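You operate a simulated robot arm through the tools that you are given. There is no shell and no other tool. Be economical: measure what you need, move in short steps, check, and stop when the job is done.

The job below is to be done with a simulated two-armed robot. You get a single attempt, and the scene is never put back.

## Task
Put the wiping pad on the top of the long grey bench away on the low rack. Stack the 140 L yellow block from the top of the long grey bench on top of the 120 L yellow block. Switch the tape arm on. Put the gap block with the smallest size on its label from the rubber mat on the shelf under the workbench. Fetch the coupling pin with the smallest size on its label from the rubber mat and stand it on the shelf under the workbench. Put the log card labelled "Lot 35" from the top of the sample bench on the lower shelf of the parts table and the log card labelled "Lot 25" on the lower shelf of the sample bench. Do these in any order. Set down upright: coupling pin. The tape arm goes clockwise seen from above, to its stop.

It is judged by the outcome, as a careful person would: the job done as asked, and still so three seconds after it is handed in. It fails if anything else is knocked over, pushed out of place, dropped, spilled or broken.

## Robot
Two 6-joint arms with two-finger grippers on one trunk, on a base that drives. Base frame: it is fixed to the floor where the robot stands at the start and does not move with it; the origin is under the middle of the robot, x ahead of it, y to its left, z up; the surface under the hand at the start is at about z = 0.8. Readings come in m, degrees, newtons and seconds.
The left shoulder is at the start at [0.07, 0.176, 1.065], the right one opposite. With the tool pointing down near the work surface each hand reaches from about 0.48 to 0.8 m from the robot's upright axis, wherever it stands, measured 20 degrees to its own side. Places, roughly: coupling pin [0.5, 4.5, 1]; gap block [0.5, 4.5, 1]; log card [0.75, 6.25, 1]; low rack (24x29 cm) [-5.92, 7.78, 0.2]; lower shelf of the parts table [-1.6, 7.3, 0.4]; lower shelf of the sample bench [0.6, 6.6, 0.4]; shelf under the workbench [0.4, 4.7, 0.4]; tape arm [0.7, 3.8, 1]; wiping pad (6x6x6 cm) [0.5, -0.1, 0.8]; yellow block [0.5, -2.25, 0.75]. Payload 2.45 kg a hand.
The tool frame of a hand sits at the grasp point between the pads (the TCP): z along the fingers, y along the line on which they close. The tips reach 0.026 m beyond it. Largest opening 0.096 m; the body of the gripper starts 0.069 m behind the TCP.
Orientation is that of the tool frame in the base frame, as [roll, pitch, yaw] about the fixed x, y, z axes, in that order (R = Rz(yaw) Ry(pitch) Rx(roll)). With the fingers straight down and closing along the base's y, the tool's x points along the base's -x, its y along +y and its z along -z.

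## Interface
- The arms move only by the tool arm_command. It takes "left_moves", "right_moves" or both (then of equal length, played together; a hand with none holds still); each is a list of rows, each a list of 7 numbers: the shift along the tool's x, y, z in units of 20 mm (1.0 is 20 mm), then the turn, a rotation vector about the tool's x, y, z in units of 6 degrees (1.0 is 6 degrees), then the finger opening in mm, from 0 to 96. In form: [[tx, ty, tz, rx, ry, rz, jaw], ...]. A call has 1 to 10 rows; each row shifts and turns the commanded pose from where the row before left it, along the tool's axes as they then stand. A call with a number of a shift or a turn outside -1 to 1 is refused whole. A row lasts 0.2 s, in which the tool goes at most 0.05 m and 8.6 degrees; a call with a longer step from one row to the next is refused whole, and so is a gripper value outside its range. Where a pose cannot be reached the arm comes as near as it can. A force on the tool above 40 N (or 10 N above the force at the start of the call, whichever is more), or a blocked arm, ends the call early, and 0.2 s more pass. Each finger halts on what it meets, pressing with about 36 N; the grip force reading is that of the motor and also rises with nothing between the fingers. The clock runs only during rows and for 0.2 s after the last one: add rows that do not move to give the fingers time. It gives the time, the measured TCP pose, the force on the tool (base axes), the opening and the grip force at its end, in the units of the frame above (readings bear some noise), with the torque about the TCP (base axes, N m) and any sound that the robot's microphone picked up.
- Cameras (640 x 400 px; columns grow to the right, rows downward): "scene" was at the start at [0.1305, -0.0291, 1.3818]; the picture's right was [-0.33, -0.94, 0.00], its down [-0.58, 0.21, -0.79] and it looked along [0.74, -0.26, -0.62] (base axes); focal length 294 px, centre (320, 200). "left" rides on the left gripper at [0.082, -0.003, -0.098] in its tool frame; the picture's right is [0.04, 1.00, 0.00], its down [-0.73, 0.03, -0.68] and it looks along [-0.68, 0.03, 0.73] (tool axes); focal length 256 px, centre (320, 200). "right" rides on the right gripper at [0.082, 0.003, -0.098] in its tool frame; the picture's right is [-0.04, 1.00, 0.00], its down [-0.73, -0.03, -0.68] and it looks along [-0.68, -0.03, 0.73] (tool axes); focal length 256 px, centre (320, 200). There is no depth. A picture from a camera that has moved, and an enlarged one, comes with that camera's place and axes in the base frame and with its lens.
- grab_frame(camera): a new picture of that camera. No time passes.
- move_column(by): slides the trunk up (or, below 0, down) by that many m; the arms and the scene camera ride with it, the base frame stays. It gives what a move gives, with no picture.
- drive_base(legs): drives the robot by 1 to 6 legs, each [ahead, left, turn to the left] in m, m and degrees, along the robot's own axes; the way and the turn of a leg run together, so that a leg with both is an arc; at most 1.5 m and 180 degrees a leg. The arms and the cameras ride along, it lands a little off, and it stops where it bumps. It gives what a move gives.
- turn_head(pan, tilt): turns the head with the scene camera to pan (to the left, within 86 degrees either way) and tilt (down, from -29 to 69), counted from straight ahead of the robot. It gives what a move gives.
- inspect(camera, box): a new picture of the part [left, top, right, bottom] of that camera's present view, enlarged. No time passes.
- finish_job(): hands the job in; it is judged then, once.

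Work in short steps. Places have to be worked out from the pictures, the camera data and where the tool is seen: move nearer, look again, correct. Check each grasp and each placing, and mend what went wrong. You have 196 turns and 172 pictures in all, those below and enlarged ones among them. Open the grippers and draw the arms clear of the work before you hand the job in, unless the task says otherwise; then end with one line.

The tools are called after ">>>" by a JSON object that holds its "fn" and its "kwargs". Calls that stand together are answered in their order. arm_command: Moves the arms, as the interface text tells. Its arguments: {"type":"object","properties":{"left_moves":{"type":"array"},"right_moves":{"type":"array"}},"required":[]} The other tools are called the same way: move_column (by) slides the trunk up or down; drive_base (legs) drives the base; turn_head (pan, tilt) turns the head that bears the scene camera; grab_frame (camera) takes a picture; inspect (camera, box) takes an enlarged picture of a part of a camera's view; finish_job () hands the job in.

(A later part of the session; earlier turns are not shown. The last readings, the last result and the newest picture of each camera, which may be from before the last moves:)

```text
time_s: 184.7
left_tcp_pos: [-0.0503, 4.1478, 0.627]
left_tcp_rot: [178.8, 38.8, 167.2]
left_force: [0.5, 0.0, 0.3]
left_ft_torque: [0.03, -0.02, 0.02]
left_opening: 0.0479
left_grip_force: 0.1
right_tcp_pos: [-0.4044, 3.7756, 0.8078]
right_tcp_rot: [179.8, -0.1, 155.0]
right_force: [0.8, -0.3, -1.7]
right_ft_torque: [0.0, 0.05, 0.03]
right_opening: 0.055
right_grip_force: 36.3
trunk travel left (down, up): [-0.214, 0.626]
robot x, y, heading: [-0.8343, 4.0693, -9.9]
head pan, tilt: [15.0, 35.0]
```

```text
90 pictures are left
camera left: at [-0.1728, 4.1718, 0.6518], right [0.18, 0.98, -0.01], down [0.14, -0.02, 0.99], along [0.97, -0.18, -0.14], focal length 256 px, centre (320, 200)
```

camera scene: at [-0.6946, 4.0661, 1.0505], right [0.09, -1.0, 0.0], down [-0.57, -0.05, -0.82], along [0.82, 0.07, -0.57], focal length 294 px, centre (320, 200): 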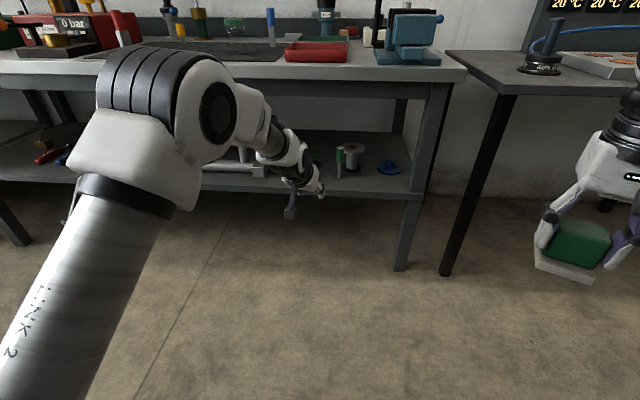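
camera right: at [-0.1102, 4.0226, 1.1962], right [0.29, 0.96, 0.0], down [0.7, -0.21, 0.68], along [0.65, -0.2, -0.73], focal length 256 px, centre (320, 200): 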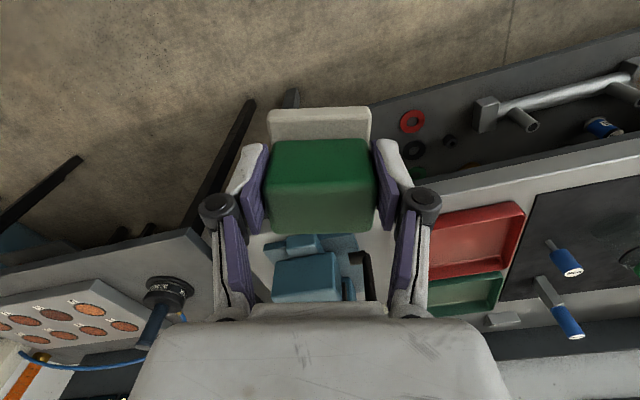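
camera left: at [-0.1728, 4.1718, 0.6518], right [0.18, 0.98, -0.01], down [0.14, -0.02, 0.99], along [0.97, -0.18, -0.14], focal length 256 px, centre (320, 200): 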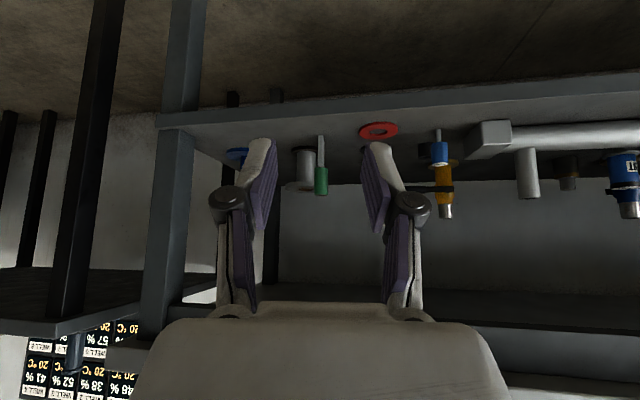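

Both pieces stand on the shelf. Next is the tape arm: I'll raise the trunk, bring the left hand back to vertical and move to where I can see the white box.

>>> {"fn": "move_column", "kwargs": {"by": 0.4}}

>>> {"fn": "move_column", "kwargs": {"by": 0.15}}

>>> {"fn": "arm_command", "kwargs": {"left_moves": [[0, 0, 0, 0, 1, 0, 30], [0, 0, 0, 0, 1, 0, 10], [0, 0, 0, 0, 1, 0, 0], [0, 0, 0, 0, 1, 0, 0], [0, 0, 0, 0, 1, 0, 0], [0, 0, 0, 0, 1, 0, 0], [0, 0, 0, 0, 0.48, 0, 0]]}}

>>> {"fn": "drive_base", "kwargs": {"legs": [[0.3, -0.15, -10]]}}

>>> {"fn": "turn_head", "kwargs": {"pan": 10, "tilt": 30}}

>>> {"fn": "grab_frame", "kwargs": {"camera": "scene"}}

```text
time_s: 188.6
left_tcp_pos: [-0.0501, 4.1482, 1.0261]
left_tcp_rot: [178.8, 39.0, 167.2]
left_force: [1.0, -0.4, -0.1]
left_ft_torque: [0.0, -0.01, 0.02]
left_opening: 0.0479
left_grip_force: 0.1
right_tcp_pos: [-0.4025, 3.7765, 1.2075]
right_tcp_rot: [179.7, -0.1, 155.0]
right_force: [-0.1, -0.4, -1.7]
right_ft_torque: [0.01, 0.01, -0.05]
right_opening: 0.0553
right_grip_force: 35.8
trunk travel left (down, up): [-0.614, 0.226]
robot x, y, heading: [-0.8299, 4.067, -10.1]
head pan, tilt: [15.0, 35.0]
```

```text
time_s: 190.3
left_tcp_pos: [-0.0495, 4.1485, 1.1776]
left_tcp_rot: [178.9, 38.9, 167.2]
left_force: [-0.5, -0.5, 1.4]
left_ft_torque: [-0.02, -0.01, -0.04]
left_opening: 0.0478
left_grip_force: 0.1
right_tcp_pos: [-0.4041, 3.7752, 1.3573]
right_tcp_rot: [179.9, -0.1, 155.0]
right_force: [-0.1, -0.1, -1.8]
right_ft_torque: [0.02, -0.01, -0.02]
right_opening: 0.055
right_grip_force: 35.9
trunk travel left (down, up): [-0.764, 0.076]
robot x, y, heading: [-0.8335, 4.0666, -10.0]
head pan, tilt: [15.0, 35.0]
```

```text
time_s: 191.9
left_tcp_pos: [-0.0517, 4.1489, 1.1772]
left_tcp_rot: [179.2, 0.0, 167.8]
left_force: [-0.2, -0.6, 0.8]
left_ft_torque: [-0.04, -0.01, 0.03]
left_opening: 0.0
left_grip_force: 28.4
right_tcp_pos: [-0.4032, 3.7764, 1.3568]
right_tcp_rot: [179.9, -0.1, 154.9]
right_force: [-0.3, 0.0, -0.2]
right_ft_torque: [0.01, 0.05, -0.01]
right_opening: 0.0555
right_grip_force: 35.2
trunk travel left (down, up): [-0.764, 0.076]
robot x, y, heading: [-0.8318, 4.0635, -10.3]
head pan, tilt: [15.0, 35.0]
```

```text
time_s: 194.1
left_tcp_pos: [0.2008, 3.7862, 1.1767]
left_tcp_rot: [179.2, 0.2, 157.7]
left_force: [-0.8, 0.4, -1.1]
left_ft_torque: [-0.03, -0.01, 0.01]
left_opening: 0.0001
left_grip_force: 28.4
right_tcp_pos: [-0.21, 3.4807, 1.3585]
right_tcp_rot: [179.9, 0.1, 144.8]
right_force: [-0.6, 0.3, -0.9]
right_ft_torque: [0.02, -0.01, 0.01]
right_opening: 0.0551
right_grip_force: 36.0
trunk travel left (down, up): [-0.764, 0.076]
robot x, y, heading: [-0.5788, 3.8482, -20.0]
head pan, tilt: [15.0, 35.0]
```

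```text
time_s: 194.8
left_tcp_pos: [0.2025, 3.7838, 1.1769]
left_tcp_rot: [179.1, 0.2, 157.6]
left_force: [0.8, -0.7, 0.3]
left_ft_torque: [0.0, -0.02, -0.04]
left_opening: 0.0
left_grip_force: 28.4
right_tcp_pos: [-0.209, 3.4799, 1.3571]
right_tcp_rot: [179.9, 0.0, 144.8]
right_force: [-0.2, -0.2, 0.3]
right_ft_torque: [-0.01, 0.03, 0.03]
right_opening: 0.0552
right_grip_force: 36.3
trunk travel left (down, up): [-0.764, 0.076]
robot x, y, heading: [-0.5765, 3.8417, -20.4]
head pan, tilt: [10.0, 30.0]
```

```text
89 pictures are left
camera scene: at [-0.4428, 3.8088, 1.6082], right [-0.18, -0.98, 0.0], down [-0.49, 0.09, -0.87], along [0.85, -0.15, -0.5], focal length 294 px, centre (320, 200)
```

scene: 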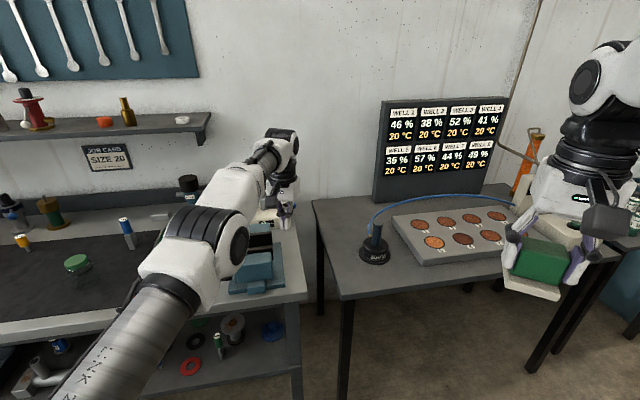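

The arm hides the box, so I'll look through the left camera.

>>> {"fn": "grab_frame", "kwargs": {"camera": "left"}}

```text
88 pictures are left
camera left: at [0.1252, 3.8119, 1.2736], right [0.34, 0.94, 0.02], down [0.68, -0.26, 0.68], along [0.64, -0.22, -0.73], focal length 256 px, centre (320, 200)
```

left: 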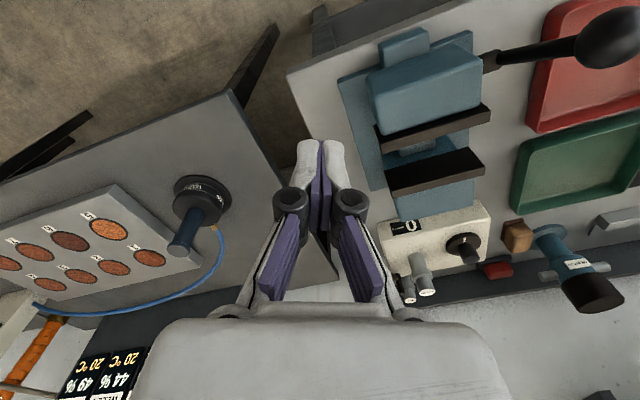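

I'll drive nearer with the hand high, so that I can see the lever from above.

>>> {"fn": "drive_base", "kwargs": {"legs": [[0.25, 0.06, 0]]}}

>>> {"fn": "grab_frame", "kwargs": {"camera": "left"}}

>>> {"fn": "turn_head", "kwargs": {"pan": 25, "tilt": 40}}

>>> {"fn": "grab_frame", "kwargs": {"camera": "scene"}}

```text
time_s: 196.6
left_tcp_pos: [0.4542, 3.759, 1.1774]
left_tcp_rot: [179.0, 0.4, 157.9]
left_force: [-1.0, -0.8, 0.6]
left_ft_torque: [0.02, 0.01, 0.0]
left_opening: 0.0
left_grip_force: 28.3
right_tcp_pos: [0.0446, 3.453, 1.3584]
right_tcp_rot: [179.8, 0.0, 145.1]
right_force: [-0.3, -0.3, -1.3]
right_ft_torque: [0.04, 0.0, -0.01]
right_opening: 0.0552
right_grip_force: 35.4
trunk travel left (down, up): [-0.764, 0.076]
robot x, y, heading: [-0.3188, 3.8137, -20.2]
head pan, tilt: [10.0, 30.0]
```

```text
87 pictures are left
camera left: at [0.3779, 3.7862, 1.2746], right [0.34, 0.94, 0.02], down [0.68, -0.26, 0.68], along [0.65, -0.22, -0.73], focal length 256 px, centre (320, 200)
```

left: 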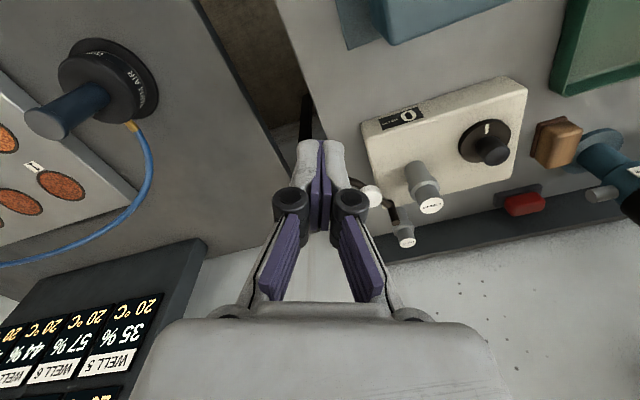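

```text
time_s: 197.4
left_tcp_pos: [0.4576, 3.759, 1.1764]
left_tcp_rot: [179.1, 0.2, 157.9]
left_force: [-0.4, -0.2, 0.0]
left_ft_torque: [0.03, 0.03, 0.01]
left_opening: 0.0
left_grip_force: 28.6
right_tcp_pos: [0.0466, 3.4522, 1.3561]
right_tcp_rot: [179.8, -0.2, 145.0]
right_force: [0.1, 0.4, -1.5]
right_ft_torque: [0.01, 0.03, 0.0]
right_opening: 0.0553
right_grip_force: 35.7
trunk travel left (down, up): [-0.764, 0.076]
robot x, y, heading: [-0.3248, 3.8143, -20.1]
head pan, tilt: [25.0, 40.0]
```

```text
86 pictures are left
camera scene: at [-0.1918, 3.8033, 1.5928], right [0.09, -1.0, 0.0], down [-0.64, -0.05, -0.77], along [0.76, 0.07, -0.64], focal length 294 px, centre (320, 200)
```

scene: 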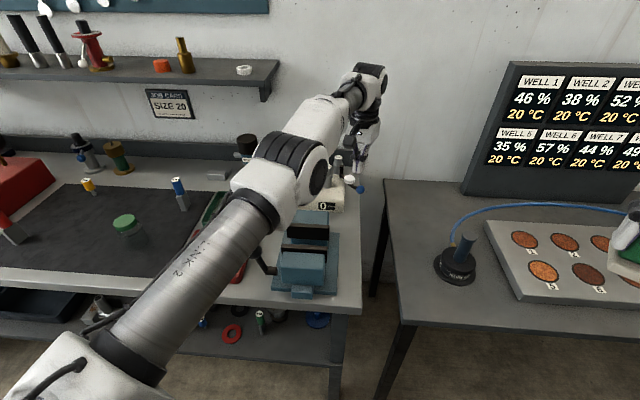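

I'll zoom in on the lever region.

>>> {"fn": "inspect", "kwargs": {"camera": "scene", "box": [300, 130, 400, 220]}}

>>> {"fn": "inspect", "kwargs": {"camera": "left", "box": [320, 80, 540, 260]}}

```text
4.44 times, centred on (350, 175) of scene
camera zoom: at [-0.1918, 3.8033, 1.5928], right [0.09, -1.0, 0.0], down [-0.64, -0.05, -0.77], along [0.76, 0.07, -0.64], focal length 1305 px, centre (187, 311)
```

zoom: 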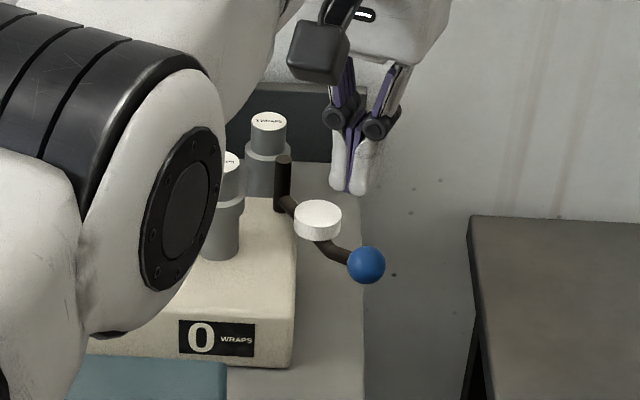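

```text
2.22 times, centred on (430, 170) of left
camera zoom: at [0.3803, 3.7859, 1.2731], right [0.34, 0.94, 0.02], down [0.69, -0.26, 0.68], along [0.65, -0.22, -0.73], focal length 569 px, centre (76, 267)
```

zoom: 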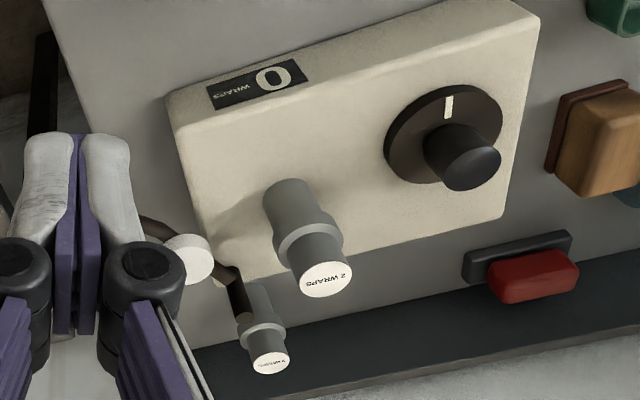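

The lever line runs from a black upright at about (0.694, 3.803), past a white disc at (0.65, 3.775), to a blue ball at (0.596, 3.743). I need to know which point is the pivot, so I'll move the hand to the right and look again.

>>> {"fn": "arm_command", "kwargs": {"left_moves": [[0, -1, 0, 0, 0, 0, 0], [0, -1, 0, 0, 0, 0, 0], [0, -1, 0, 0, 0, 0, 0], [0, -1, 0, 0, 0, 0, 0], [0, -1, 0, 0, 0, 0, 0]]}}

>>> {"fn": "inspect", "kwargs": {"camera": "left", "box": [340, 100, 560, 260]}}

>>> {"fn": "inspect", "kwargs": {"camera": "scene", "box": [310, 145, 380, 205]}}

```text
time_s: 198.6
left_tcp_pos: [0.413, 3.672, 1.1754]
left_tcp_rot: [179.1, 0.2, 158.0]
left_force: [-0.5, 0.7, 0.3]
left_ft_torque: [-0.01, 0.01, 0.02]
left_opening: 0.0
left_grip_force: 28.9
left hand out of reach, approached as far as the arm can: row 4
right_tcp_pos: [0.0447, 3.4526, 1.3569]
right_tcp_rot: [179.7, 0.1, 145.1]
right_force: [-0.2, 0.7, -0.9]
right_ft_torque: [0.01, -0.04, -0.04]
right_opening: 0.0553
right_grip_force: 36.1
trunk travel left (down, up): [-0.764, 0.076]
robot x, y, heading: [-0.3245, 3.8149, -20.0]
head pan, tilt: [25.0, 40.0]
```

```text
2.50 times, centred on (450, 180) of left
camera zoom: at [0.335, 3.6983, 1.2726], right [0.34, 0.94, 0.02], down [0.68, -0.26, 0.68], along [0.65, -0.22, -0.73], focal length 640 px, centre (-5, 250)
```

zoom: 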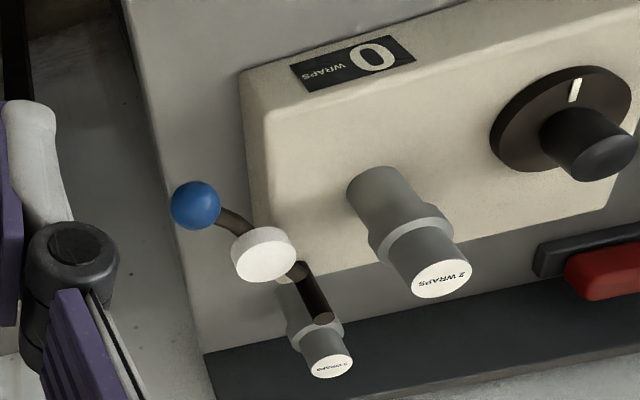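

```text
6.67 times, centred on (345, 175) of scene
camera zoom: at [-0.1937, 3.8025, 1.5929], right [0.09, -1.0, 0.0], down [-0.64, -0.05, -0.77], along [0.76, 0.07, -0.64], focal length 1957 px, centre (153, 367)
```

zoom: 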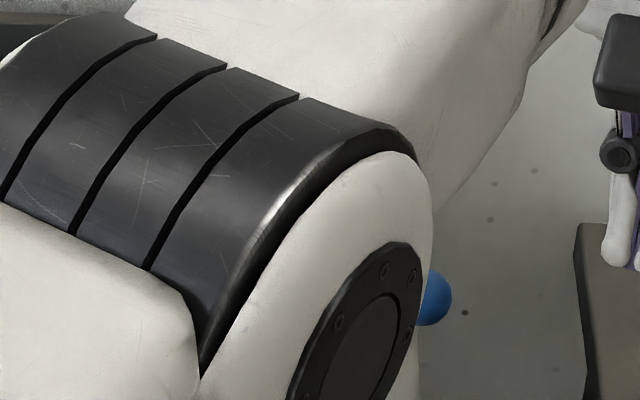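

The box spans about x 0.56–0.74 and y 3.785–4.01. The black upright stands on its rear-right corner, so I take that as the pivot, with the blue ball as the free end. Clockwise then sends the ball toward -x/+y. I'll bring the closed fingertips to the ball's right-rear side.

>>> {"fn": "drive_base", "kwargs": {"legs": [[0.146, 0.08, 0]]}}

>>> {"fn": "arm_command", "kwargs": {"left_moves": [[-0.87, 0.4, 0, 0, 0, 0, 0], [-0.87, 0.4, 0, 0, 0, 0, 0], [-0.87, 0.4, 0, 0, 0, 0, 0]]}}

>>> {"fn": "grab_frame", "kwargs": {"camera": "left"}}

>>> {"fn": "turn_head", "kwargs": {"pan": 20, "tilt": 45}}

>>> {"fn": "grab_frame", "kwargs": {"camera": "scene"}}

```text
time_s: 200.0
left_tcp_pos: [0.5707, 3.696, 1.1771]
left_tcp_rot: [179.0, 0.4, 157.6]
left_force: [-0.5, -0.9, -0.3]
left_ft_torque: [-0.04, -0.06, -0.02]
left_opening: 0.0
left_grip_force: 28.8
right_tcp_pos: [0.2021, 3.4764, 1.3588]
right_tcp_rot: [179.7, 0.1, 144.8]
right_force: [-0.5, -0.4, -1.1]
right_ft_torque: [0.02, -0.04, 0.02]
right_opening: 0.0553
right_grip_force: 36.3
trunk travel left (down, up): [-0.764, 0.076]
robot x, y, heading: [-0.1633, 3.8405, -20.4]
head pan, tilt: [25.0, 40.0]
```

```text
time_s: 200.8
left_tcp_pos: [0.587, 3.7167, 1.171]
left_tcp_rot: [179.1, 0.2, 157.7]
left_force: [0.0, 0.4, -0.9]
left_ft_torque: [-0.01, 0.01, -0.01]
left_opening: 0.0
left_grip_force: 29.0
left hand out of reach, approached as far as the arm can: row 1, 2, 3
right_tcp_pos: [0.2063, 3.477, 1.357]
right_tcp_rot: [180.0, -0.1, 144.9]
right_force: [0.8, -0.4, -1.6]
right_ft_torque: [0.0, 0.03, 0.01]
right_opening: 0.0548
right_grip_force: 35.8
trunk travel left (down, up): [-0.764, 0.076]
robot x, y, heading: [-0.1665, 3.8358, -20.2]
head pan, tilt: [25.0, 40.0]
```

```text
81 pictures are left
camera left: at [0.5096, 3.7437, 1.2678], right [0.34, 0.94, 0.01], down [0.68, -0.26, 0.68], along [0.64, -0.22, -0.73], focal length 256 px, centre (320, 200)
```

left: 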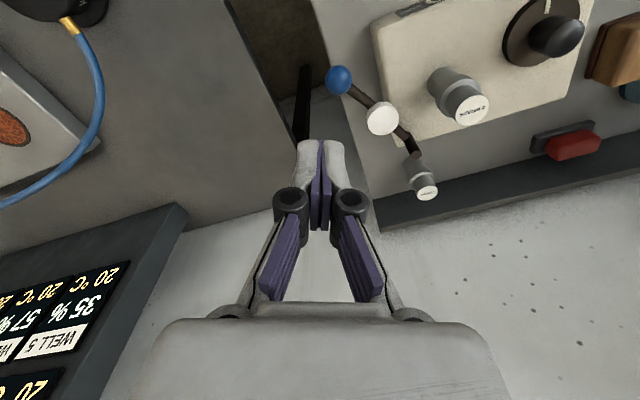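

```text
time_s: 201.5
left_tcp_pos: [0.5865, 3.7163, 1.1715]
left_tcp_rot: [179.1, 0.2, 157.7]
left_force: [0.1, -0.8, -0.1]
left_ft_torque: [-0.01, -0.01, 0.0]
left_opening: 0.0
left_grip_force: 28.3
right_tcp_pos: [0.2052, 3.4776, 1.3576]
right_tcp_rot: [179.8, 0.0, 144.8]
right_force: [0.5, 0.1, -1.2]
right_ft_torque: [-0.04, 0.01, 0.01]
right_opening: 0.0553
right_grip_force: 36.2
trunk travel left (down, up): [-0.764, 0.076]
robot x, y, heading: [-0.1627, 3.8409, -20.1]
head pan, tilt: [20.0, 45.0]
```

```text
80 pictures are left
camera scene: at [-0.035, 3.8223, 1.5856], right [0.0, -1.0, 0.0], down [-0.71, 0.0, -0.71], along [0.71, 0.0, -0.71], focal length 294 px, centre (320, 200)
```

scene: 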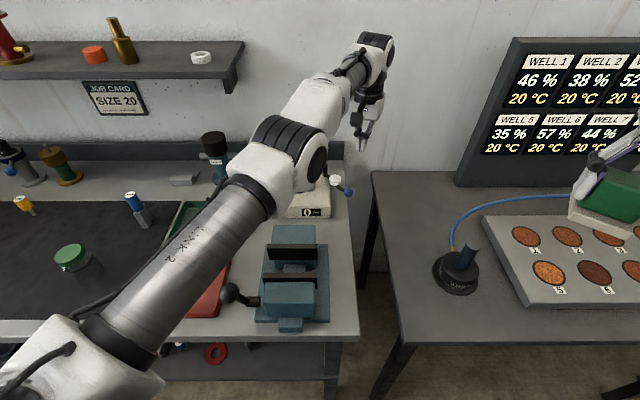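

The target is at the edge of reach from this heading. I'll turn the base 28° right so the left shoulder comes closer, then bring the hand back over at the same height.

>>> {"fn": "drive_base", "kwargs": {"legs": [[0, 0, -28]]}}

>>> {"fn": "arm_command", "kwargs": {"left_moves": [[0.34, 0.985, 0, 0, 0, 0, 0], [0.34, 0.985, 0, 0, 0, 0, 0], [0.34, 0.985, 0, 0, 0, 0, 0], [0.34, 0.985, 0, 0, 0, 0, 0], [0.34, 0.985, 0, 0, 0, 0, 0], [0.34, 0.985, 0, 0, 0, 0, 0], [0.34, 0.985, 0, 0, 0, 0, 0], [0.34, 0.985, 0, 0, 0, 0, 0], [0.34, 0.985, 0, 0, 0, 0, 0]]}}

>>> {"fn": "arm_command", "kwargs": {"left_moves": [[0.34, 0.985, 0, 0, 0, 0, 0], [0.34, 0.985, 0, 0, 0, 0, 0], [0.34, 0.985, 0, 0, 0, 0, 0], [0.34, 0.985, 0, 0, 0, 0, 0], [0.34, 0.985, 0, 0, 0, 0, 0], [0.34, 0.985, 0, 0, 0, 0, 0], [0.34, 0.985, 0, 0, 0, 0, 0], [0.34, 0.985, 0, 0, 0, 0, 0]]}}

>>> {"fn": "grab_frame", "kwargs": {"camera": "left"}}

```text
time_s: 203.3
left_tcp_pos: [0.4435, 3.3835, 1.1722]
left_tcp_rot: [179.1, 0.1, 130.2]
left_force: [0.7, 0.1, -0.4]
left_ft_torque: [-0.02, -0.01, -0.01]
left_opening: 0.0
left_grip_force: 28.5
right_tcp_pos: [-0.0034, 3.3482, 1.358]
right_tcp_rot: [179.8, 0.1, 117.3]
right_force: [-0.3, -0.3, -0.3]
right_ft_torque: [0.04, 0.0, 0.01]
right_opening: 0.0551
right_grip_force: 35.5
trunk travel left (down, up): [-0.764, 0.076]
robot x, y, heading: [-0.166, 3.8384, -48.1]
head pan, tilt: [20.0, 45.0]
```

```text
time_s: 205.3
left_tcp_pos: [0.5761, 3.5037, 1.1825]
left_tcp_rot: [179.2, 0.0, 130.3]
left_force: [0.1, 0.2, 0.0]
left_ft_torque: [0.01, 0.01, 0.0]
left_opening: 0.0001
left_grip_force: 27.9
left hand out of reach, approached as far as the arm can: row 1, 2, 3, 4, 5, 6, 7, 8, 9
right_tcp_pos: [-0.0042, 3.3485, 1.3589]
right_tcp_rot: [180.0, 0.1, 117.3]
right_force: [0.2, 0.1, 0.0]
right_ft_torque: [0.01, 0.0, 0.0]
right_opening: 0.0553
right_grip_force: 36.0
trunk travel left (down, up): [-0.764, 0.076]
robot x, y, heading: [-0.1667, 3.8389, -47.7]
head pan, tilt: [20.0, 45.0]
```

```text
time_s: 207.1
left_tcp_pos: [0.672, 3.641, 1.1859]
left_tcp_rot: [179.1, 0.2, 130.3]
left_force: [0.4, -0.5, -0.2]
left_ft_torque: [0.0, -0.03, 0.01]
left_opening: 0.0
left_grip_force: 28.5
left hand out of reach, approached as far as the arm can: row 2, 4
right_tcp_pos: [-0.0034, 3.3487, 1.3587]
right_tcp_rot: [179.9, 0.1, 117.3]
right_force: [0.9, -0.3, -1.0]
right_ft_torque: [0.0, 0.02, -0.01]
right_opening: 0.0551
right_grip_force: 36.0
trunk travel left (down, up): [-0.764, 0.076]
robot x, y, heading: [-0.1635, 3.8397, -47.9]
head pan, tilt: [20.0, 45.0]
```

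```text
79 pictures are left
camera left: at [0.6155, 3.7003, 1.2835], right [0.74, 0.68, 0.01], down [0.49, -0.55, 0.68], along [0.47, -0.5, -0.73], focal length 256 px, centre (320, 200)
```

left: 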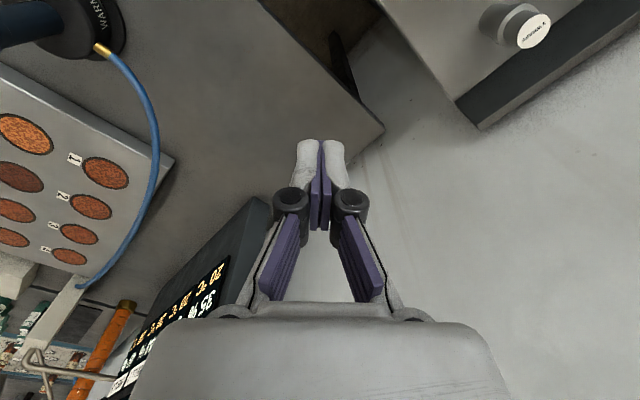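

I'm nearly there. I'll move to the start point right-rear of the ball and lower 0.2 m.

>>> {"fn": "arm_command", "kwargs": {"left_moves": [[0.87, 0.05, 0, 0, 0, 0, 0], [0.87, 0.05, 0, 0, 0, 0, 0], [0.87, 0.05, 0, 0, 0, 0, 0], [0.87, 0.05, 0, 0, 0, 0, 0]]}}

>>> {"fn": "move_column", "kwargs": {"by": -0.12}}

>>> {"fn": "grab_frame", "kwargs": {"camera": "left"}}

>>> {"fn": "turn_head", "kwargs": {"pan": 45, "tilt": 40}}

>>> {"fn": "grab_frame", "kwargs": {"camera": "scene"}}

```text
time_s: 208.1
left_tcp_pos: [0.6776, 3.6521, 1.1922]
left_tcp_rot: [179.1, 0.2, 130.2]
left_force: [-0.2, 0.5, 0.5]
left_ft_torque: [-0.03, -0.01, -0.03]
left_opening: 0.0
left_grip_force: 28.6
left hand out of reach, approached as far as the arm can: row 1, 2, 3, 4
right_tcp_pos: [-0.0046, 3.3487, 1.3575]
right_tcp_rot: [179.8, 0.0, 117.3]
right_force: [-0.5, 0.2, -1.5]
right_ft_torque: [0.0, -0.02, -0.04]
right_opening: 0.0555
right_grip_force: 35.9
trunk travel left (down, up): [-0.764, 0.076]
robot x, y, heading: [-0.1599, 3.8388, -47.7]
head pan, tilt: [20.0, 45.0]
```

```text
time_s: 209.6
left_tcp_pos: [0.676, 3.6535, 1.0717]
left_tcp_rot: [179.1, 0.2, 130.2]
left_force: [0.5, 0.7, 0.2]
left_ft_torque: [-0.01, 0.0, 0.02]
left_opening: 0.0
left_grip_force: 28.7
right_tcp_pos: [-0.0043, 3.3487, 1.238]
right_tcp_rot: [179.8, 0.1, 117.3]
right_force: [0.1, 1.5, -1.5]
right_ft_torque: [0.02, -0.01, 0.02]
right_opening: 0.0552
right_grip_force: 35.7
trunk travel left (down, up): [-0.644, 0.196]
robot x, y, heading: [-0.1617, 3.8406, -47.9]
head pan, tilt: [20.0, 45.0]
```

```text
78 pictures are left
camera left: at [0.6207, 3.7128, 1.1688], right [0.74, 0.68, 0.01], down [0.49, -0.55, 0.68], along [0.47, -0.5, -0.73], focal length 256 px, centre (320, 200)
```

left: 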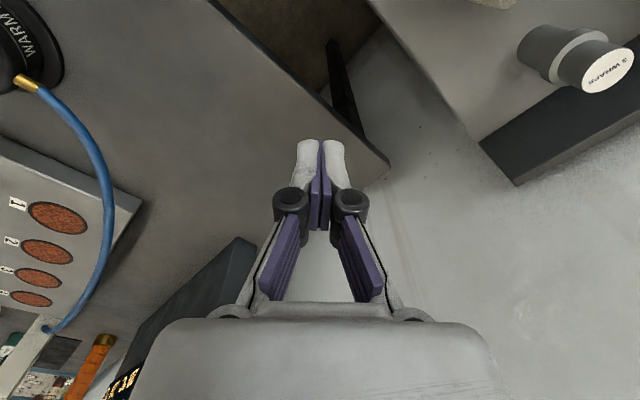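

```text
time_s: 210.5
left_tcp_pos: [0.6761, 3.6529, 1.0716]
left_tcp_rot: [179.0, 0.2, 130.1]
left_force: [-0.4, -1.0, -0.7]
left_ft_torque: [-0.01, 0.03, -0.02]
left_opening: 0.0
left_grip_force: 28.7
right_tcp_pos: [-0.0044, 3.3469, 1.2381]
right_tcp_rot: [179.7, 0.0, 117.3]
right_force: [-0.4, 0.5, -1.8]
right_ft_torque: [0.01, 0.03, 0.0]
right_opening: 0.0551
right_grip_force: 35.7
trunk travel left (down, up): [-0.644, 0.196]
robot x, y, heading: [-0.1631, 3.8417, -47.6]
head pan, tilt: [45.0, 40.0]
```

```text
77 pictures are left
camera scene: at [-0.0455, 3.7982, 1.4728], right [-0.05, -1.0, 0.0], down [-0.64, 0.03, -0.77], along [0.76, -0.04, -0.64], focal length 294 px, centre (320, 200)
```

scene: 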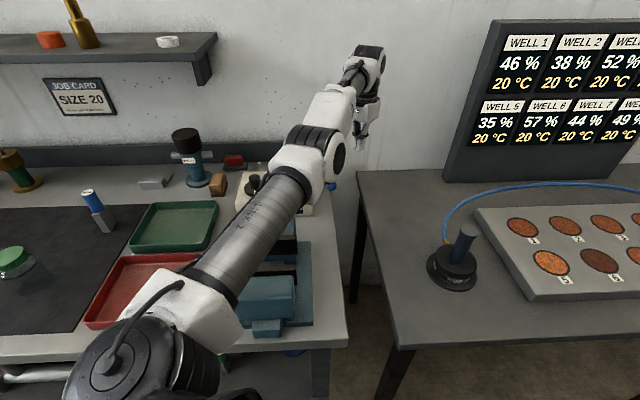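

The wrist is stretched. Tilting the fingers forward gives extra reach, as it did before, so I'll tilt 30° at this height, which is still above the ball.

>>> {"fn": "arm_command", "kwargs": {"left_moves": [[0, 0, 0, 0, -1, 0, 0], [0, 0, 0, 0, -1, 0, 0], [0, 0, 0, 0, -1, 0, 0], [0, 0, 0, 0, -1, 0, 0], [0, 0, 0, 0, -1, 0, 0], [0, 0, 0, 0, 0, 0, 0]]}}

>>> {"fn": "grab_frame", "kwargs": {"camera": "scene"}}

```text
time_s: 211.9
left_tcp_pos: [0.7622, 3.6154, 1.0992]
left_tcp_rot: [179.2, 30.1, 129.7]
left_force: [-0.4, 0.4, -0.2]
left_ft_torque: [0.03, -0.01, 0.03]
left_opening: 0.0
left_grip_force: 28.3
left hand out of reach, approached as far as the arm can: row 1, 2, 3, 4, 5
right_tcp_pos: [-0.0052, 3.3481, 1.2382]
right_tcp_rot: [179.8, 0.0, 117.3]
right_force: [-0.1, 1.0, -0.8]
right_ft_torque: [0.01, -0.04, -0.04]
right_opening: 0.0551
right_grip_force: 36.0
trunk travel left (down, up): [-0.644, 0.196]
robot x, y, heading: [-0.1591, 3.8433, -47.9]
head pan, tilt: [45.0, 40.0]
```

```text
76 pictures are left
camera scene: at [-0.0457, 3.7983, 1.4729], right [-0.05, -1.0, 0.0], down [-0.64, 0.03, -0.77], along [0.77, -0.04, -0.64], focal length 294 px, centre (320, 200)
```

scene: 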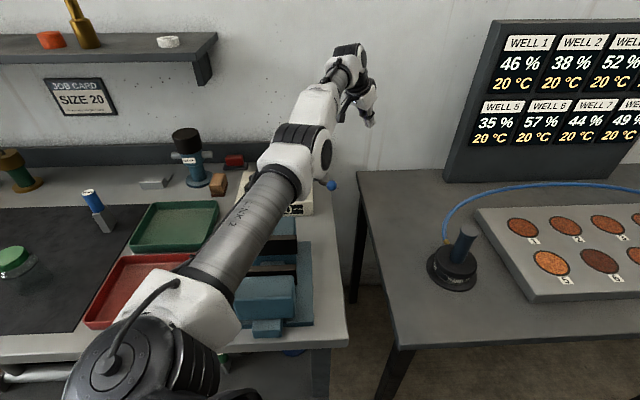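

The solver is stuck in a stretched posture. I'll raise the trunk, undo the tilt and bring the hand back to a comfortable place to reset the arm.

>>> {"fn": "move_column", "kwargs": {"by": 0.12}}

>>> {"fn": "arm_command", "kwargs": {"left_moves": [[0, -1, 0, 0, 0.6, 0, 0], [0, -1, 0, 0, 0.6, 0, 0], [0, -1, 0, 0, 0.6, 0, 0], [0, -1, 0, 0, 0.6, 0, 0], [0, -1, 0, 0, 0.6, 0, 0], [0, -1, 0, 0, 0.6, 0, 0], [0, -1, 0, 0, 0.6, 0, 0], [0, -1, 0, 0, 0.6, 0, 0], [0, -1, 0, 0, 0.2, 0, 0], [0, -1, 0, 0, 0, 0, 0]]}}

>>> {"fn": "grab_frame", "kwargs": {"camera": "scene"}}

```text
time_s: 213.4
left_tcp_pos: [0.7622, 3.6153, 1.2173]
left_tcp_rot: [179.1, 30.2, 129.7]
left_force: [-0.9, 0.1, 0.1]
left_ft_torque: [-0.02, 0.02, 0.0]
left_opening: 0.0
left_grip_force: 28.3
right_tcp_pos: [-0.0042, 3.3473, 1.3585]
right_tcp_rot: [179.8, 0.0, 117.4]
right_force: [-0.5, -0.5, -0.2]
right_ft_torque: [-0.02, 0.03, 0.05]
right_opening: 0.0549
right_grip_force: 36.4
trunk travel left (down, up): [-0.764, 0.076]
robot x, y, heading: [-0.1619, 3.8393, -47.8]
head pan, tilt: [45.0, 40.0]
```

```text
time_s: 215.6
left_tcp_pos: [0.5666, 3.4997, 1.206]
left_tcp_rot: [179.3, -0.1, 130.2]
left_force: [-0.5, 0.6, -0.5]
left_ft_torque: [0.02, -0.03, -0.01]
left_opening: 0.0
left_grip_force: 28.6
left hand out of reach, approached as far as the arm can: row 2, 3, 4, 5, 6, 7, 8
right_tcp_pos: [-0.0053, 3.347, 1.357]
right_tcp_rot: [179.9, 0.0, 117.3]
right_force: [1.0, -1.0, -1.6]
right_ft_torque: [0.0, 0.0, -0.01]
right_opening: 0.0551
right_grip_force: 36.1
trunk travel left (down, up): [-0.764, 0.076]
robot x, y, heading: [-0.1633, 3.8389, -47.7]
head pan, tilt: [45.0, 40.0]
```

```text
75 pictures are left
camera scene: at [-0.0462, 3.7975, 1.5929], right [-0.05, -1.0, 0.0], down [-0.64, 0.03, -0.77], along [0.77, -0.04, -0.64], focal length 294 px, centre (320, 200)
```

scene: 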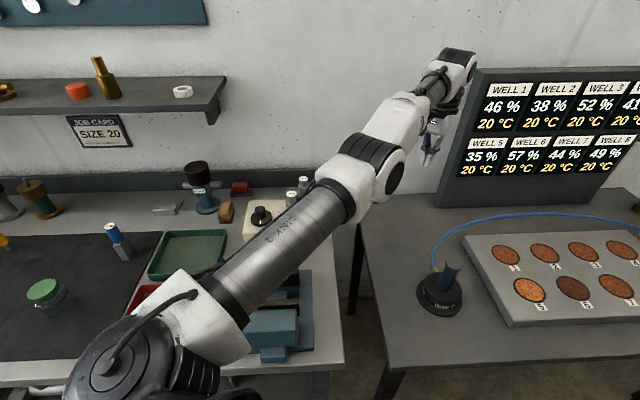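

The arm is simply at full stretch here. I'll pull the hand in first, then swing left to the start point.

>>> {"fn": "arm_command", "kwargs": {"left_moves": [[1, 0, 0, 0, 0, 0, 0], [1, 0, 0, 0, 0, 0, 0], [1, 0, 0, 0, 0, 0, 0], [1, 0, 0, 0, 0, 0, 0], [1, 0, 0, 0, 0, 0, 0], [0.8, 0, 0, 0, 0, 0, 0]]}}

>>> {"fn": "arm_command", "kwargs": {"left_moves": [[0, 1, 0, 0, 0, 0, 0], [0, 1, 0, 0, 0, 0, 0], [0, 1, 0, 0, 0, 0, 0], [0, 1, 0, 0, 0, 0, 0], [0, 1, 0, 0, 0, 0, 0], [0, 1, 0, 0, 0, 0, 0], [0, 1, 0, 0, 0, 0, 0], [0, 1, 0, 0, 0, 0, 0], [0, 0.8, 0, 0, 0, 0, 0]]}}

>>> {"fn": "grab_frame", "kwargs": {"camera": "left"}}

>>> {"fn": "grab_frame", "kwargs": {"camera": "scene"}}

```text
time_s: 217.0
left_tcp_pos: [0.5708, 3.5076, 1.2167]
left_tcp_rot: [179.2, -0.1, 130.1]
left_force: [0.2, 0.5, -0.4]
left_ft_torque: [-0.03, -0.01, -0.01]
left_opening: 0.0
left_grip_force: 28.8
left hand out of reach, approached as far as the arm can: row 1, 2, 3, 4, 5, 6
right_tcp_pos: [-0.0042, 3.3484, 1.3576]
right_tcp_rot: [179.7, 0.0, 117.3]
right_force: [-0.3, -0.7, -1.1]
right_ft_torque: [0.06, 0.04, -0.01]
right_opening: 0.0554
right_grip_force: 36.5
trunk travel left (down, up): [-0.764, 0.076]
robot x, y, heading: [-0.1627, 3.8377, -47.7]
head pan, tilt: [45.0, 40.0]
```

```text
time_s: 219.0
left_tcp_pos: [0.6632, 3.6349, 1.2143]
left_tcp_rot: [179.2, 0.1, 130.1]
left_force: [-0.4, 0.5, 0.2]
left_ft_torque: [0.01, -0.04, 0.01]
left_opening: 0.0
left_grip_force: 28.1
left hand out of reach, approached as far as the arm can: row 2, 3, 4, 5, 6, 7, 8, 9
right_tcp_pos: [-0.0054, 3.3493, 1.3585]
right_tcp_rot: [179.8, 0.0, 117.2]
right_force: [0.2, -0.3, -1.4]
right_ft_torque: [0.0, 0.03, 0.01]
right_opening: 0.0553
right_grip_force: 35.7
trunk travel left (down, up): [-0.764, 0.076]
robot x, y, heading: [-0.1627, 3.8416, -47.7]
head pan, tilt: [45.0, 40.0]
```

```text
74 pictures are left
camera left: at [0.6073, 3.6954, 1.3112], right [0.74, 0.67, 0.01], down [0.49, -0.55, 0.68], along [0.47, -0.5, -0.73], focal length 256 px, centre (320, 200)
```

left: 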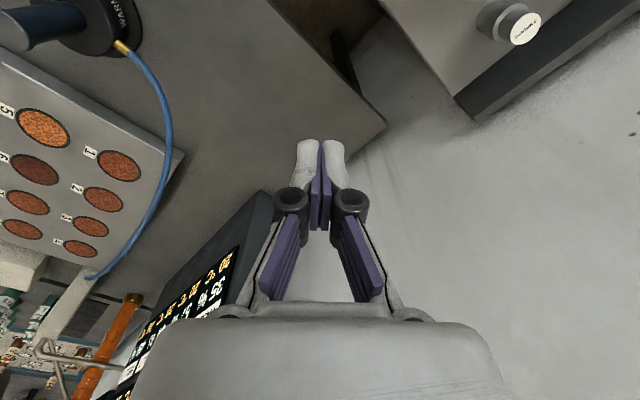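

```text
73 pictures are left
camera scene: at [-0.0467, 3.7996, 1.593], right [-0.05, -1.0, 0.0], down [-0.64, 0.03, -0.77], along [0.77, -0.04, -0.64], focal length 294 px, centre (320, 200)
```

scene: 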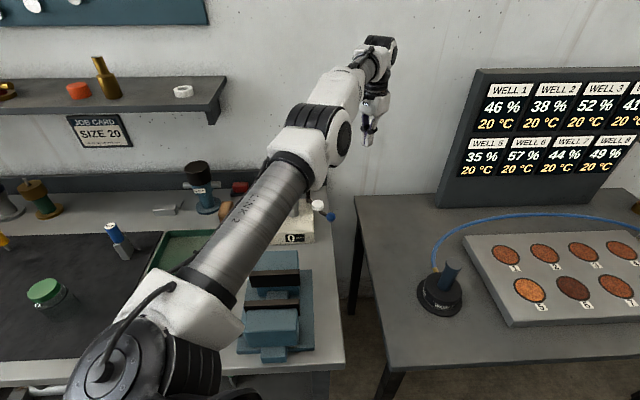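

The elbow looks straight, so it is at a singularity. I'll command a larger inward move at this safe height to fold it again.

>>> {"fn": "arm_command", "kwargs": {"left_moves": [[1, 0, 0, 0, 0, 0, 0], [1, 0, 0, 0, 0, 0, 0], [1, 0, 0, 0, 0, 0, 0], [1, 0, 0, 0, 0, 0, 0], [1, 0, 0, 0, 0, 0, 0], [0, 0, 0, 0, 0, 0, 0], [0, 0, 0, 0, 0, 0, 0], [0, 0, 0, 0, 0, 0, 0], [0, 0, 0, 0, 0, 0, 0], [0, 0, 0, 0, 0, 0, 0]]}}

>>> {"fn": "grab_frame", "kwargs": {"camera": "scene"}}

```text
time_s: 221.2
left_tcp_pos: [0.6001, 3.7114, 1.2123]
left_tcp_rot: [179.3, 0.0, 130.2]
left_force: [0.1, 0.5, -0.6]
left_ft_torque: [0.0, 0.02, -0.03]
left_opening: 0.0
left_grip_force: 28.7
right_tcp_pos: [-0.0059, 3.3477, 1.3566]
right_tcp_rot: [179.8, 0.0, 117.3]
right_force: [-0.3, 1.7, -0.9]
right_ft_torque: [-0.02, 0.02, 0.0]
right_opening: 0.0552
right_grip_force: 36.0
trunk travel left (down, up): [-0.764, 0.076]
robot x, y, heading: [-0.1616, 3.8428, -47.8]
head pan, tilt: [45.0, 40.0]
```

```text
72 pictures are left
camera scene: at [-0.0454, 3.7983, 1.5928], right [-0.05, -1.0, 0.0], down [-0.64, 0.03, -0.77], along [0.76, -0.04, -0.64], focal length 294 px, centre (320, 200)
```

scene: 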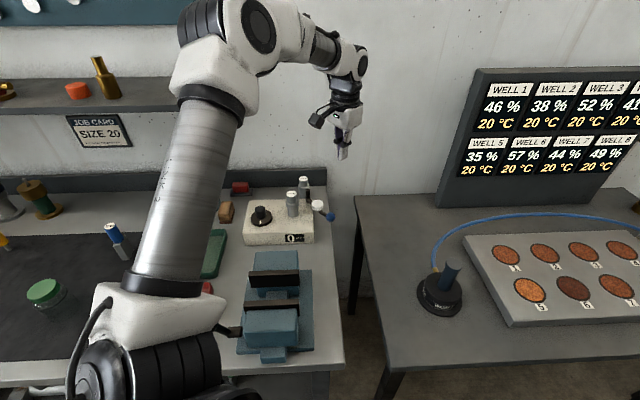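

The elbow is bent again and the lever is in clear view. I'll move to the start point behind the ball and lower.

>>> {"fn": "arm_command", "kwargs": {"left_moves": [[-0.75, 0.35, 0, 0, 0, 0, 0], [-0.75, 0.35, 0, 0, 0, 0, 0], [0, 0, 0, 0, 0, 0, 0]]}}

>>> {"fn": "move_column", "kwargs": {"by": -0.16}}

>>> {"fn": "inspect", "kwargs": {"camera": "scene", "box": [230, 80, 390, 190]}}

```text
time_s: 222.0
left_tcp_pos: [0.6296, 3.6974, 1.2136]
left_tcp_rot: [179.3, 0.1, 130.2]
left_force: [-0.6, -0.8, 0.6]
left_ft_torque: [0.01, -0.02, 0.02]
left_opening: 0.0001
left_grip_force: 28.2
right_tcp_pos: [-0.0052, 3.3481, 1.3594]
right_tcp_rot: [179.8, 0.0, 117.3]
right_force: [-0.2, -0.7, -0.4]
right_ft_torque: [-0.01, 0.01, 0.0]
right_opening: 0.0551
right_grip_force: 35.6
trunk travel left (down, up): [-0.764, 0.076]
robot x, y, heading: [-0.1658, 3.8394, -47.9]
head pan, tilt: [45.0, 40.0]
```

```text
time_s: 223.8
left_tcp_pos: [0.629, 3.6965, 1.0538]
left_tcp_rot: [179.2, 0.0, 130.2]
left_force: [0.3, 0.0, -0.5]
left_ft_torque: [-0.01, 0.01, -0.02]
left_opening: 0.0
left_grip_force: 28.5
right_tcp_pos: [-0.0047, 3.3485, 1.1989]
right_tcp_rot: [179.7, 0.1, 117.3]
right_force: [-0.1, 0.9, -1.7]
right_ft_torque: [0.03, 0.0, 0.01]
right_opening: 0.0553
right_grip_force: 36.7
trunk travel left (down, up): [-0.604, 0.236]
robot x, y, heading: [-0.1634, 3.8421, -47.7]
head pan, tilt: [45.0, 40.0]
```

```text
3.64 times, centred on (310, 135) of scene
camera zoom: at [-0.0457, 3.7985, 1.4329], right [-0.05, -1.0, 0.0], down [-0.64, 0.03, -0.77], along [0.77, -0.04, -0.64], focal length 1067 px, centre (356, 436)
```

zoom: 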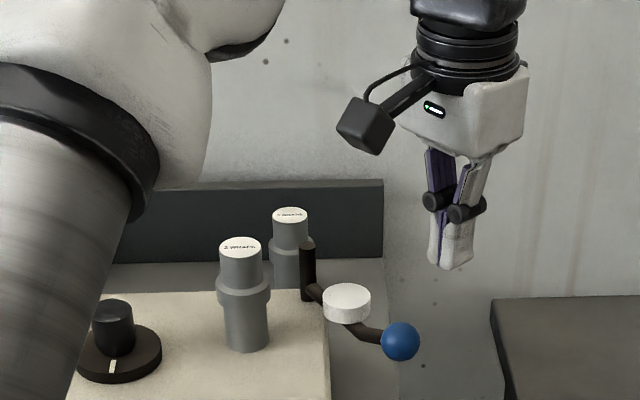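

The view of the lever is clear. I'll lower the last 68 mm so the fingertips are level with the ball.

>>> {"fn": "move_column", "kwargs": {"by": -0.07}}

>>> {"fn": "inspect", "kwargs": {"camera": "scene", "box": [230, 80, 390, 190]}}

>>> {"fn": "grab_frame", "kwargs": {"camera": "left"}}

```text
time_s: 224.9
left_tcp_pos: [0.6296, 3.6977, 0.9832]
left_tcp_rot: [179.2, 0.2, 130.2]
left_force: [-0.9, 0.4, -0.4]
left_ft_torque: [0.0, 0.01, -0.02]
left_opening: 0.0002
left_grip_force: 28.7
right_tcp_pos: [-0.005, 3.3476, 1.1286]
right_tcp_rot: [179.9, 0.0, 117.3]
right_force: [0.0, 0.4, -2.1]
right_ft_torque: [0.01, 0.01, 0.01]
right_opening: 0.0552
right_grip_force: 35.9
trunk travel left (down, up): [-0.534, 0.306]
robot x, y, heading: [-0.163, 3.8386, -48.0]
head pan, tilt: [45.0, 40.0]
```

```text
3.64 times, centred on (310, 135) of scene
camera zoom: at [-0.0458, 3.7986, 1.3629], right [-0.05, -1.0, 0.0], down [-0.64, 0.03, -0.77], along [0.77, -0.04, -0.64], focal length 1067 px, centre (356, 436)
```

zoom: 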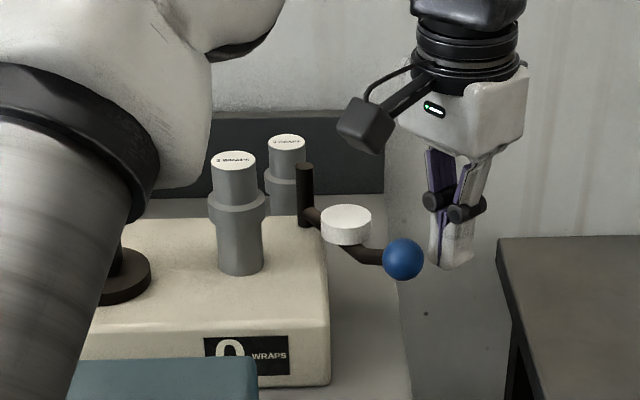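

```text
69 pictures are left
camera left: at [0.5742, 3.7568, 1.0805], right [0.74, 0.68, 0.01], down [0.49, -0.55, 0.68], along [0.47, -0.49, -0.73], focal length 256 px, centre (320, 200)
```

left: 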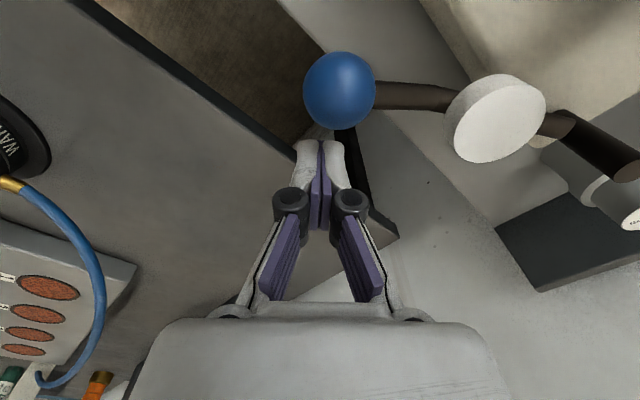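

The fingertips are right behind the ball. I'll push along the arc in small steps.

>>> {"fn": "arm_command", "kwargs": {"left_moves": [[0.9, 0.3, 0, 0, 0, 0, 0], [0.9, 0.25, 0, 0, 0, 0, 0], [0.9, 0.3, 0, 0, 0, 0, 0]]}}

>>> {"fn": "inspect", "kwargs": {"camera": "scene", "box": [230, 80, 390, 190]}}

```text
time_s: 225.7
left_tcp_pos: [0.6081, 3.7498, 0.9837]
left_tcp_rot: [179.2, 0.1, 130.0]
left_force: [-0.6, 1.2, -0.4]
left_ft_torque: [-0.03, 0.0, -0.01]
left_opening: 0.0
left_grip_force: 28.4
right_tcp_pos: [-0.0046, 3.3489, 1.1286]
right_tcp_rot: [179.8, 0.0, 117.3]
right_force: [-0.3, 0.5, -1.0]
right_ft_torque: [0.05, 0.01, 0.01]
right_opening: 0.0552
right_grip_force: 35.7
trunk travel left (down, up): [-0.534, 0.306]
robot x, y, heading: [-0.16, 3.8392, -47.7]
head pan, tilt: [45.0, 40.0]
```

```text
3.64 times, centred on (310, 135) of scene
camera zoom: at [-0.0456, 3.7994, 1.3629], right [-0.05, -1.0, 0.0], down [-0.64, 0.03, -0.77], along [0.77, -0.04, -0.64], focal length 1067 px, centre (356, 436)
```

zoom: 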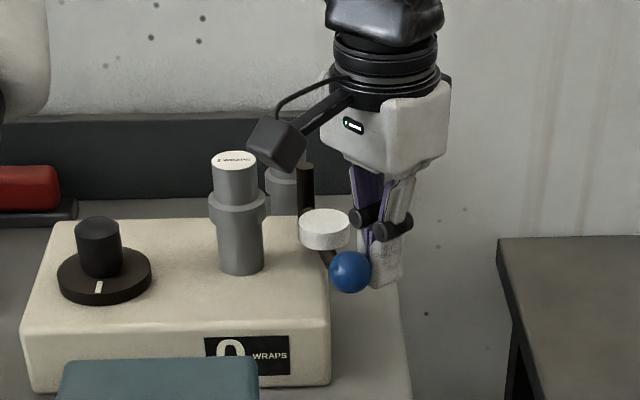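

The lever is turning about the black post as expected. I'll keep pushing.

>>> {"fn": "arm_command", "kwargs": {"left_moves": [[0.85, 0.45, 0, 0, 0, 0, 0], [0.8, 0.6, 0, 0, 0, 0, 0], [0.4, 0.35, 0, 0, 0, 0, 0]]}}

>>> {"fn": "inspect", "kwargs": {"camera": "scene", "box": [230, 80, 390, 190]}}

```text
time_s: 226.5
left_tcp_pos: [0.6045, 3.7976, 0.9853]
left_tcp_rot: [179.1, 0.1, 130.1]
left_force: [3.4, -5.7, 0.3]
left_ft_torque: [-0.08, -0.01, 0.0]
left_opening: 0.0001
left_grip_force: 28.5
right_tcp_pos: [-0.0046, 3.3465, 1.1275]
right_tcp_rot: [179.8, -0.1, 117.2]
right_force: [0.1, -0.2, -2.4]
right_ft_torque: [0.03, -0.03, 0.0]
right_opening: 0.0554
right_grip_force: 36.1
trunk travel left (down, up): [-0.534, 0.306]
robot x, y, heading: [-0.1684, 3.8406, -47.9]
head pan, tilt: [45.0, 40.0]
```

```text
3.64 times, centred on (310, 135) of scene
camera zoom: at [-0.0451, 3.7965, 1.3628], right [-0.05, -1.0, 0.0], down [-0.64, 0.03, -0.77], along [0.76, -0.04, -0.64], focal length 1067 px, centre (356, 436)
```

zoom: 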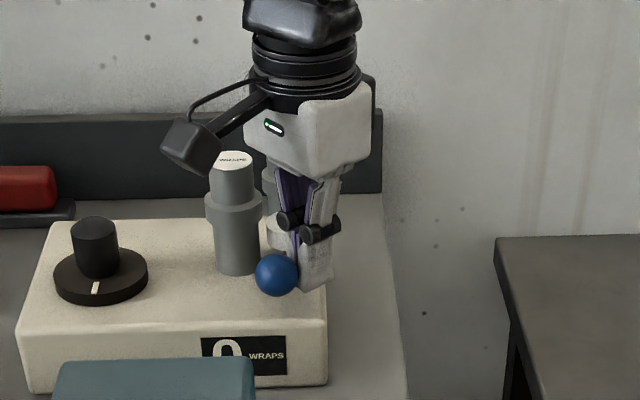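

Force has risen to 6.6 N. I'll push a little more to find the stop.

>>> {"fn": "arm_command", "kwargs": {"left_moves": [[0.3, 0.42, 0, 0, 0, 0, 0], [0.3, 0.42, 0, 0, 0, 0, 0]]}}

>>> {"fn": "inspect", "kwargs": {"camera": "scene", "box": [230, 80, 390, 190]}}

```text
time_s: 227.1
left_tcp_pos: [0.6114, 3.805, 0.9829]
left_tcp_rot: [179.3, 0.6, 130.0]
left_force: [11.7, -27.1, -0.4]
left_ft_torque: [-0.31, -0.08, 0.22]
left_opening: 0.0001
left_grip_force: 28.7
right_tcp_pos: [-0.0063, 3.3447, 1.1276]
right_tcp_rot: [180.0, -0.1, 116.9]
right_force: [-1.4, 0.6, -0.2]
right_ft_torque: [-0.04, 0.01, 0.0]
right_opening: 0.0553
right_grip_force: 35.9
trunk travel left (down, up): [-0.534, 0.306]
robot x, y, heading: [-0.1685, 3.838, -48.1]
head pan, tilt: [45.0, 40.0]
stopped in row 2 (left hand): the force on the tool passed its limit at 66 N (the readings are from after the stop); the commanded pose is now the measured one
```

```text
3.64 times, centred on (310, 135) of scene
camera zoom: at [-0.0433, 3.7948, 1.3625], right [-0.06, -1.0, 0.0], down [-0.64, 0.04, -0.76], along [0.76, -0.04, -0.64], focal length 1067 px, centre (356, 436)
```

zoom: 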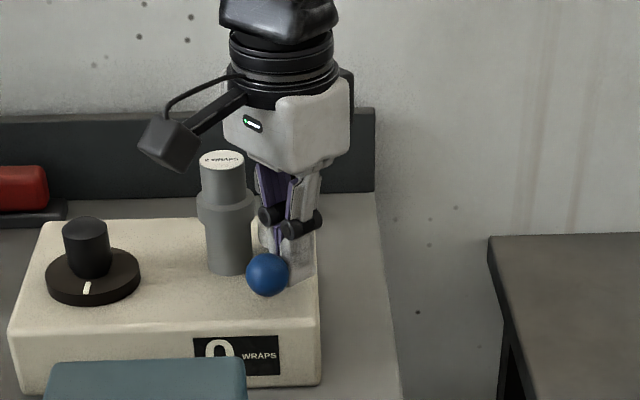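

A hard stop was reached. I'll back the fingers off the way they came, rise, and check that the lever stays there.

>>> {"fn": "arm_command", "kwargs": {"left_moves": [[-0.6, -0.5, 0, 0, 0, 0, 0], [-1, -0.3, 0, 0, 0, 0, 0], [-1, 0, 0, 0, 0, 0, 0], [-1, 0, 0, 0, 0, 0, 0]]}}

>>> {"fn": "move_column", "kwargs": {"by": 0.23}}

>>> {"fn": "inspect", "kwargs": {"camera": "scene", "box": [230, 130, 390, 250]}}

```text
time_s: 228.1
left_tcp_pos: [0.643, 3.7436, 0.9851]
left_tcp_rot: [179.2, 0.4, 130.0]
left_force: [0.2, 0.5, -0.3]
left_ft_torque: [0.04, 0.01, -0.01]
left_opening: 0.0
left_grip_force: 28.2
right_tcp_pos: [-0.0052, 3.3457, 1.1271]
right_tcp_rot: [179.9, 0.0, 117.1]
right_force: [-0.1, 0.1, -1.3]
right_ft_torque: [0.03, 0.01, 0.03]
right_opening: 0.0553
right_grip_force: 36.2
trunk travel left (down, up): [-0.534, 0.306]
robot x, y, heading: [-0.1629, 3.8417, -48.1]
head pan, tilt: [45.0, 40.0]
```

```text
time_s: 230.5
left_tcp_pos: [0.6426, 3.7439, 1.2134]
left_tcp_rot: [179.2, 0.4, 130.0]
left_force: [-0.3, 0.1, 0.6]
left_ft_torque: [0.0, -0.01, -0.01]
left_opening: 0.0001
left_grip_force: 28.4
right_tcp_pos: [-0.0055, 3.3475, 1.3579]
right_tcp_rot: [179.8, -0.1, 117.1]
right_force: [0.8, -0.4, -1.5]
right_ft_torque: [0.01, 0.01, -0.05]
right_opening: 0.0551
right_grip_force: 35.9
trunk travel left (down, up): [-0.764, 0.076]
robot x, y, heading: [-0.1642, 3.8389, -48.0]
head pan, tilt: [45.0, 40.0]
```

```text
3.33 times, centred on (310, 190) of scene
camera zoom: at [-0.0454, 3.7973, 1.5928], right [-0.05, -1.0, 0.0], down [-0.64, 0.03, -0.77], along [0.76, -0.04, -0.64], focal length 978 px, centre (353, 233)
```

zoom: 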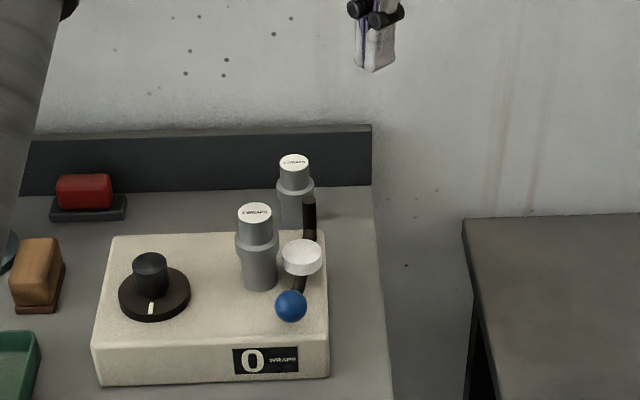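

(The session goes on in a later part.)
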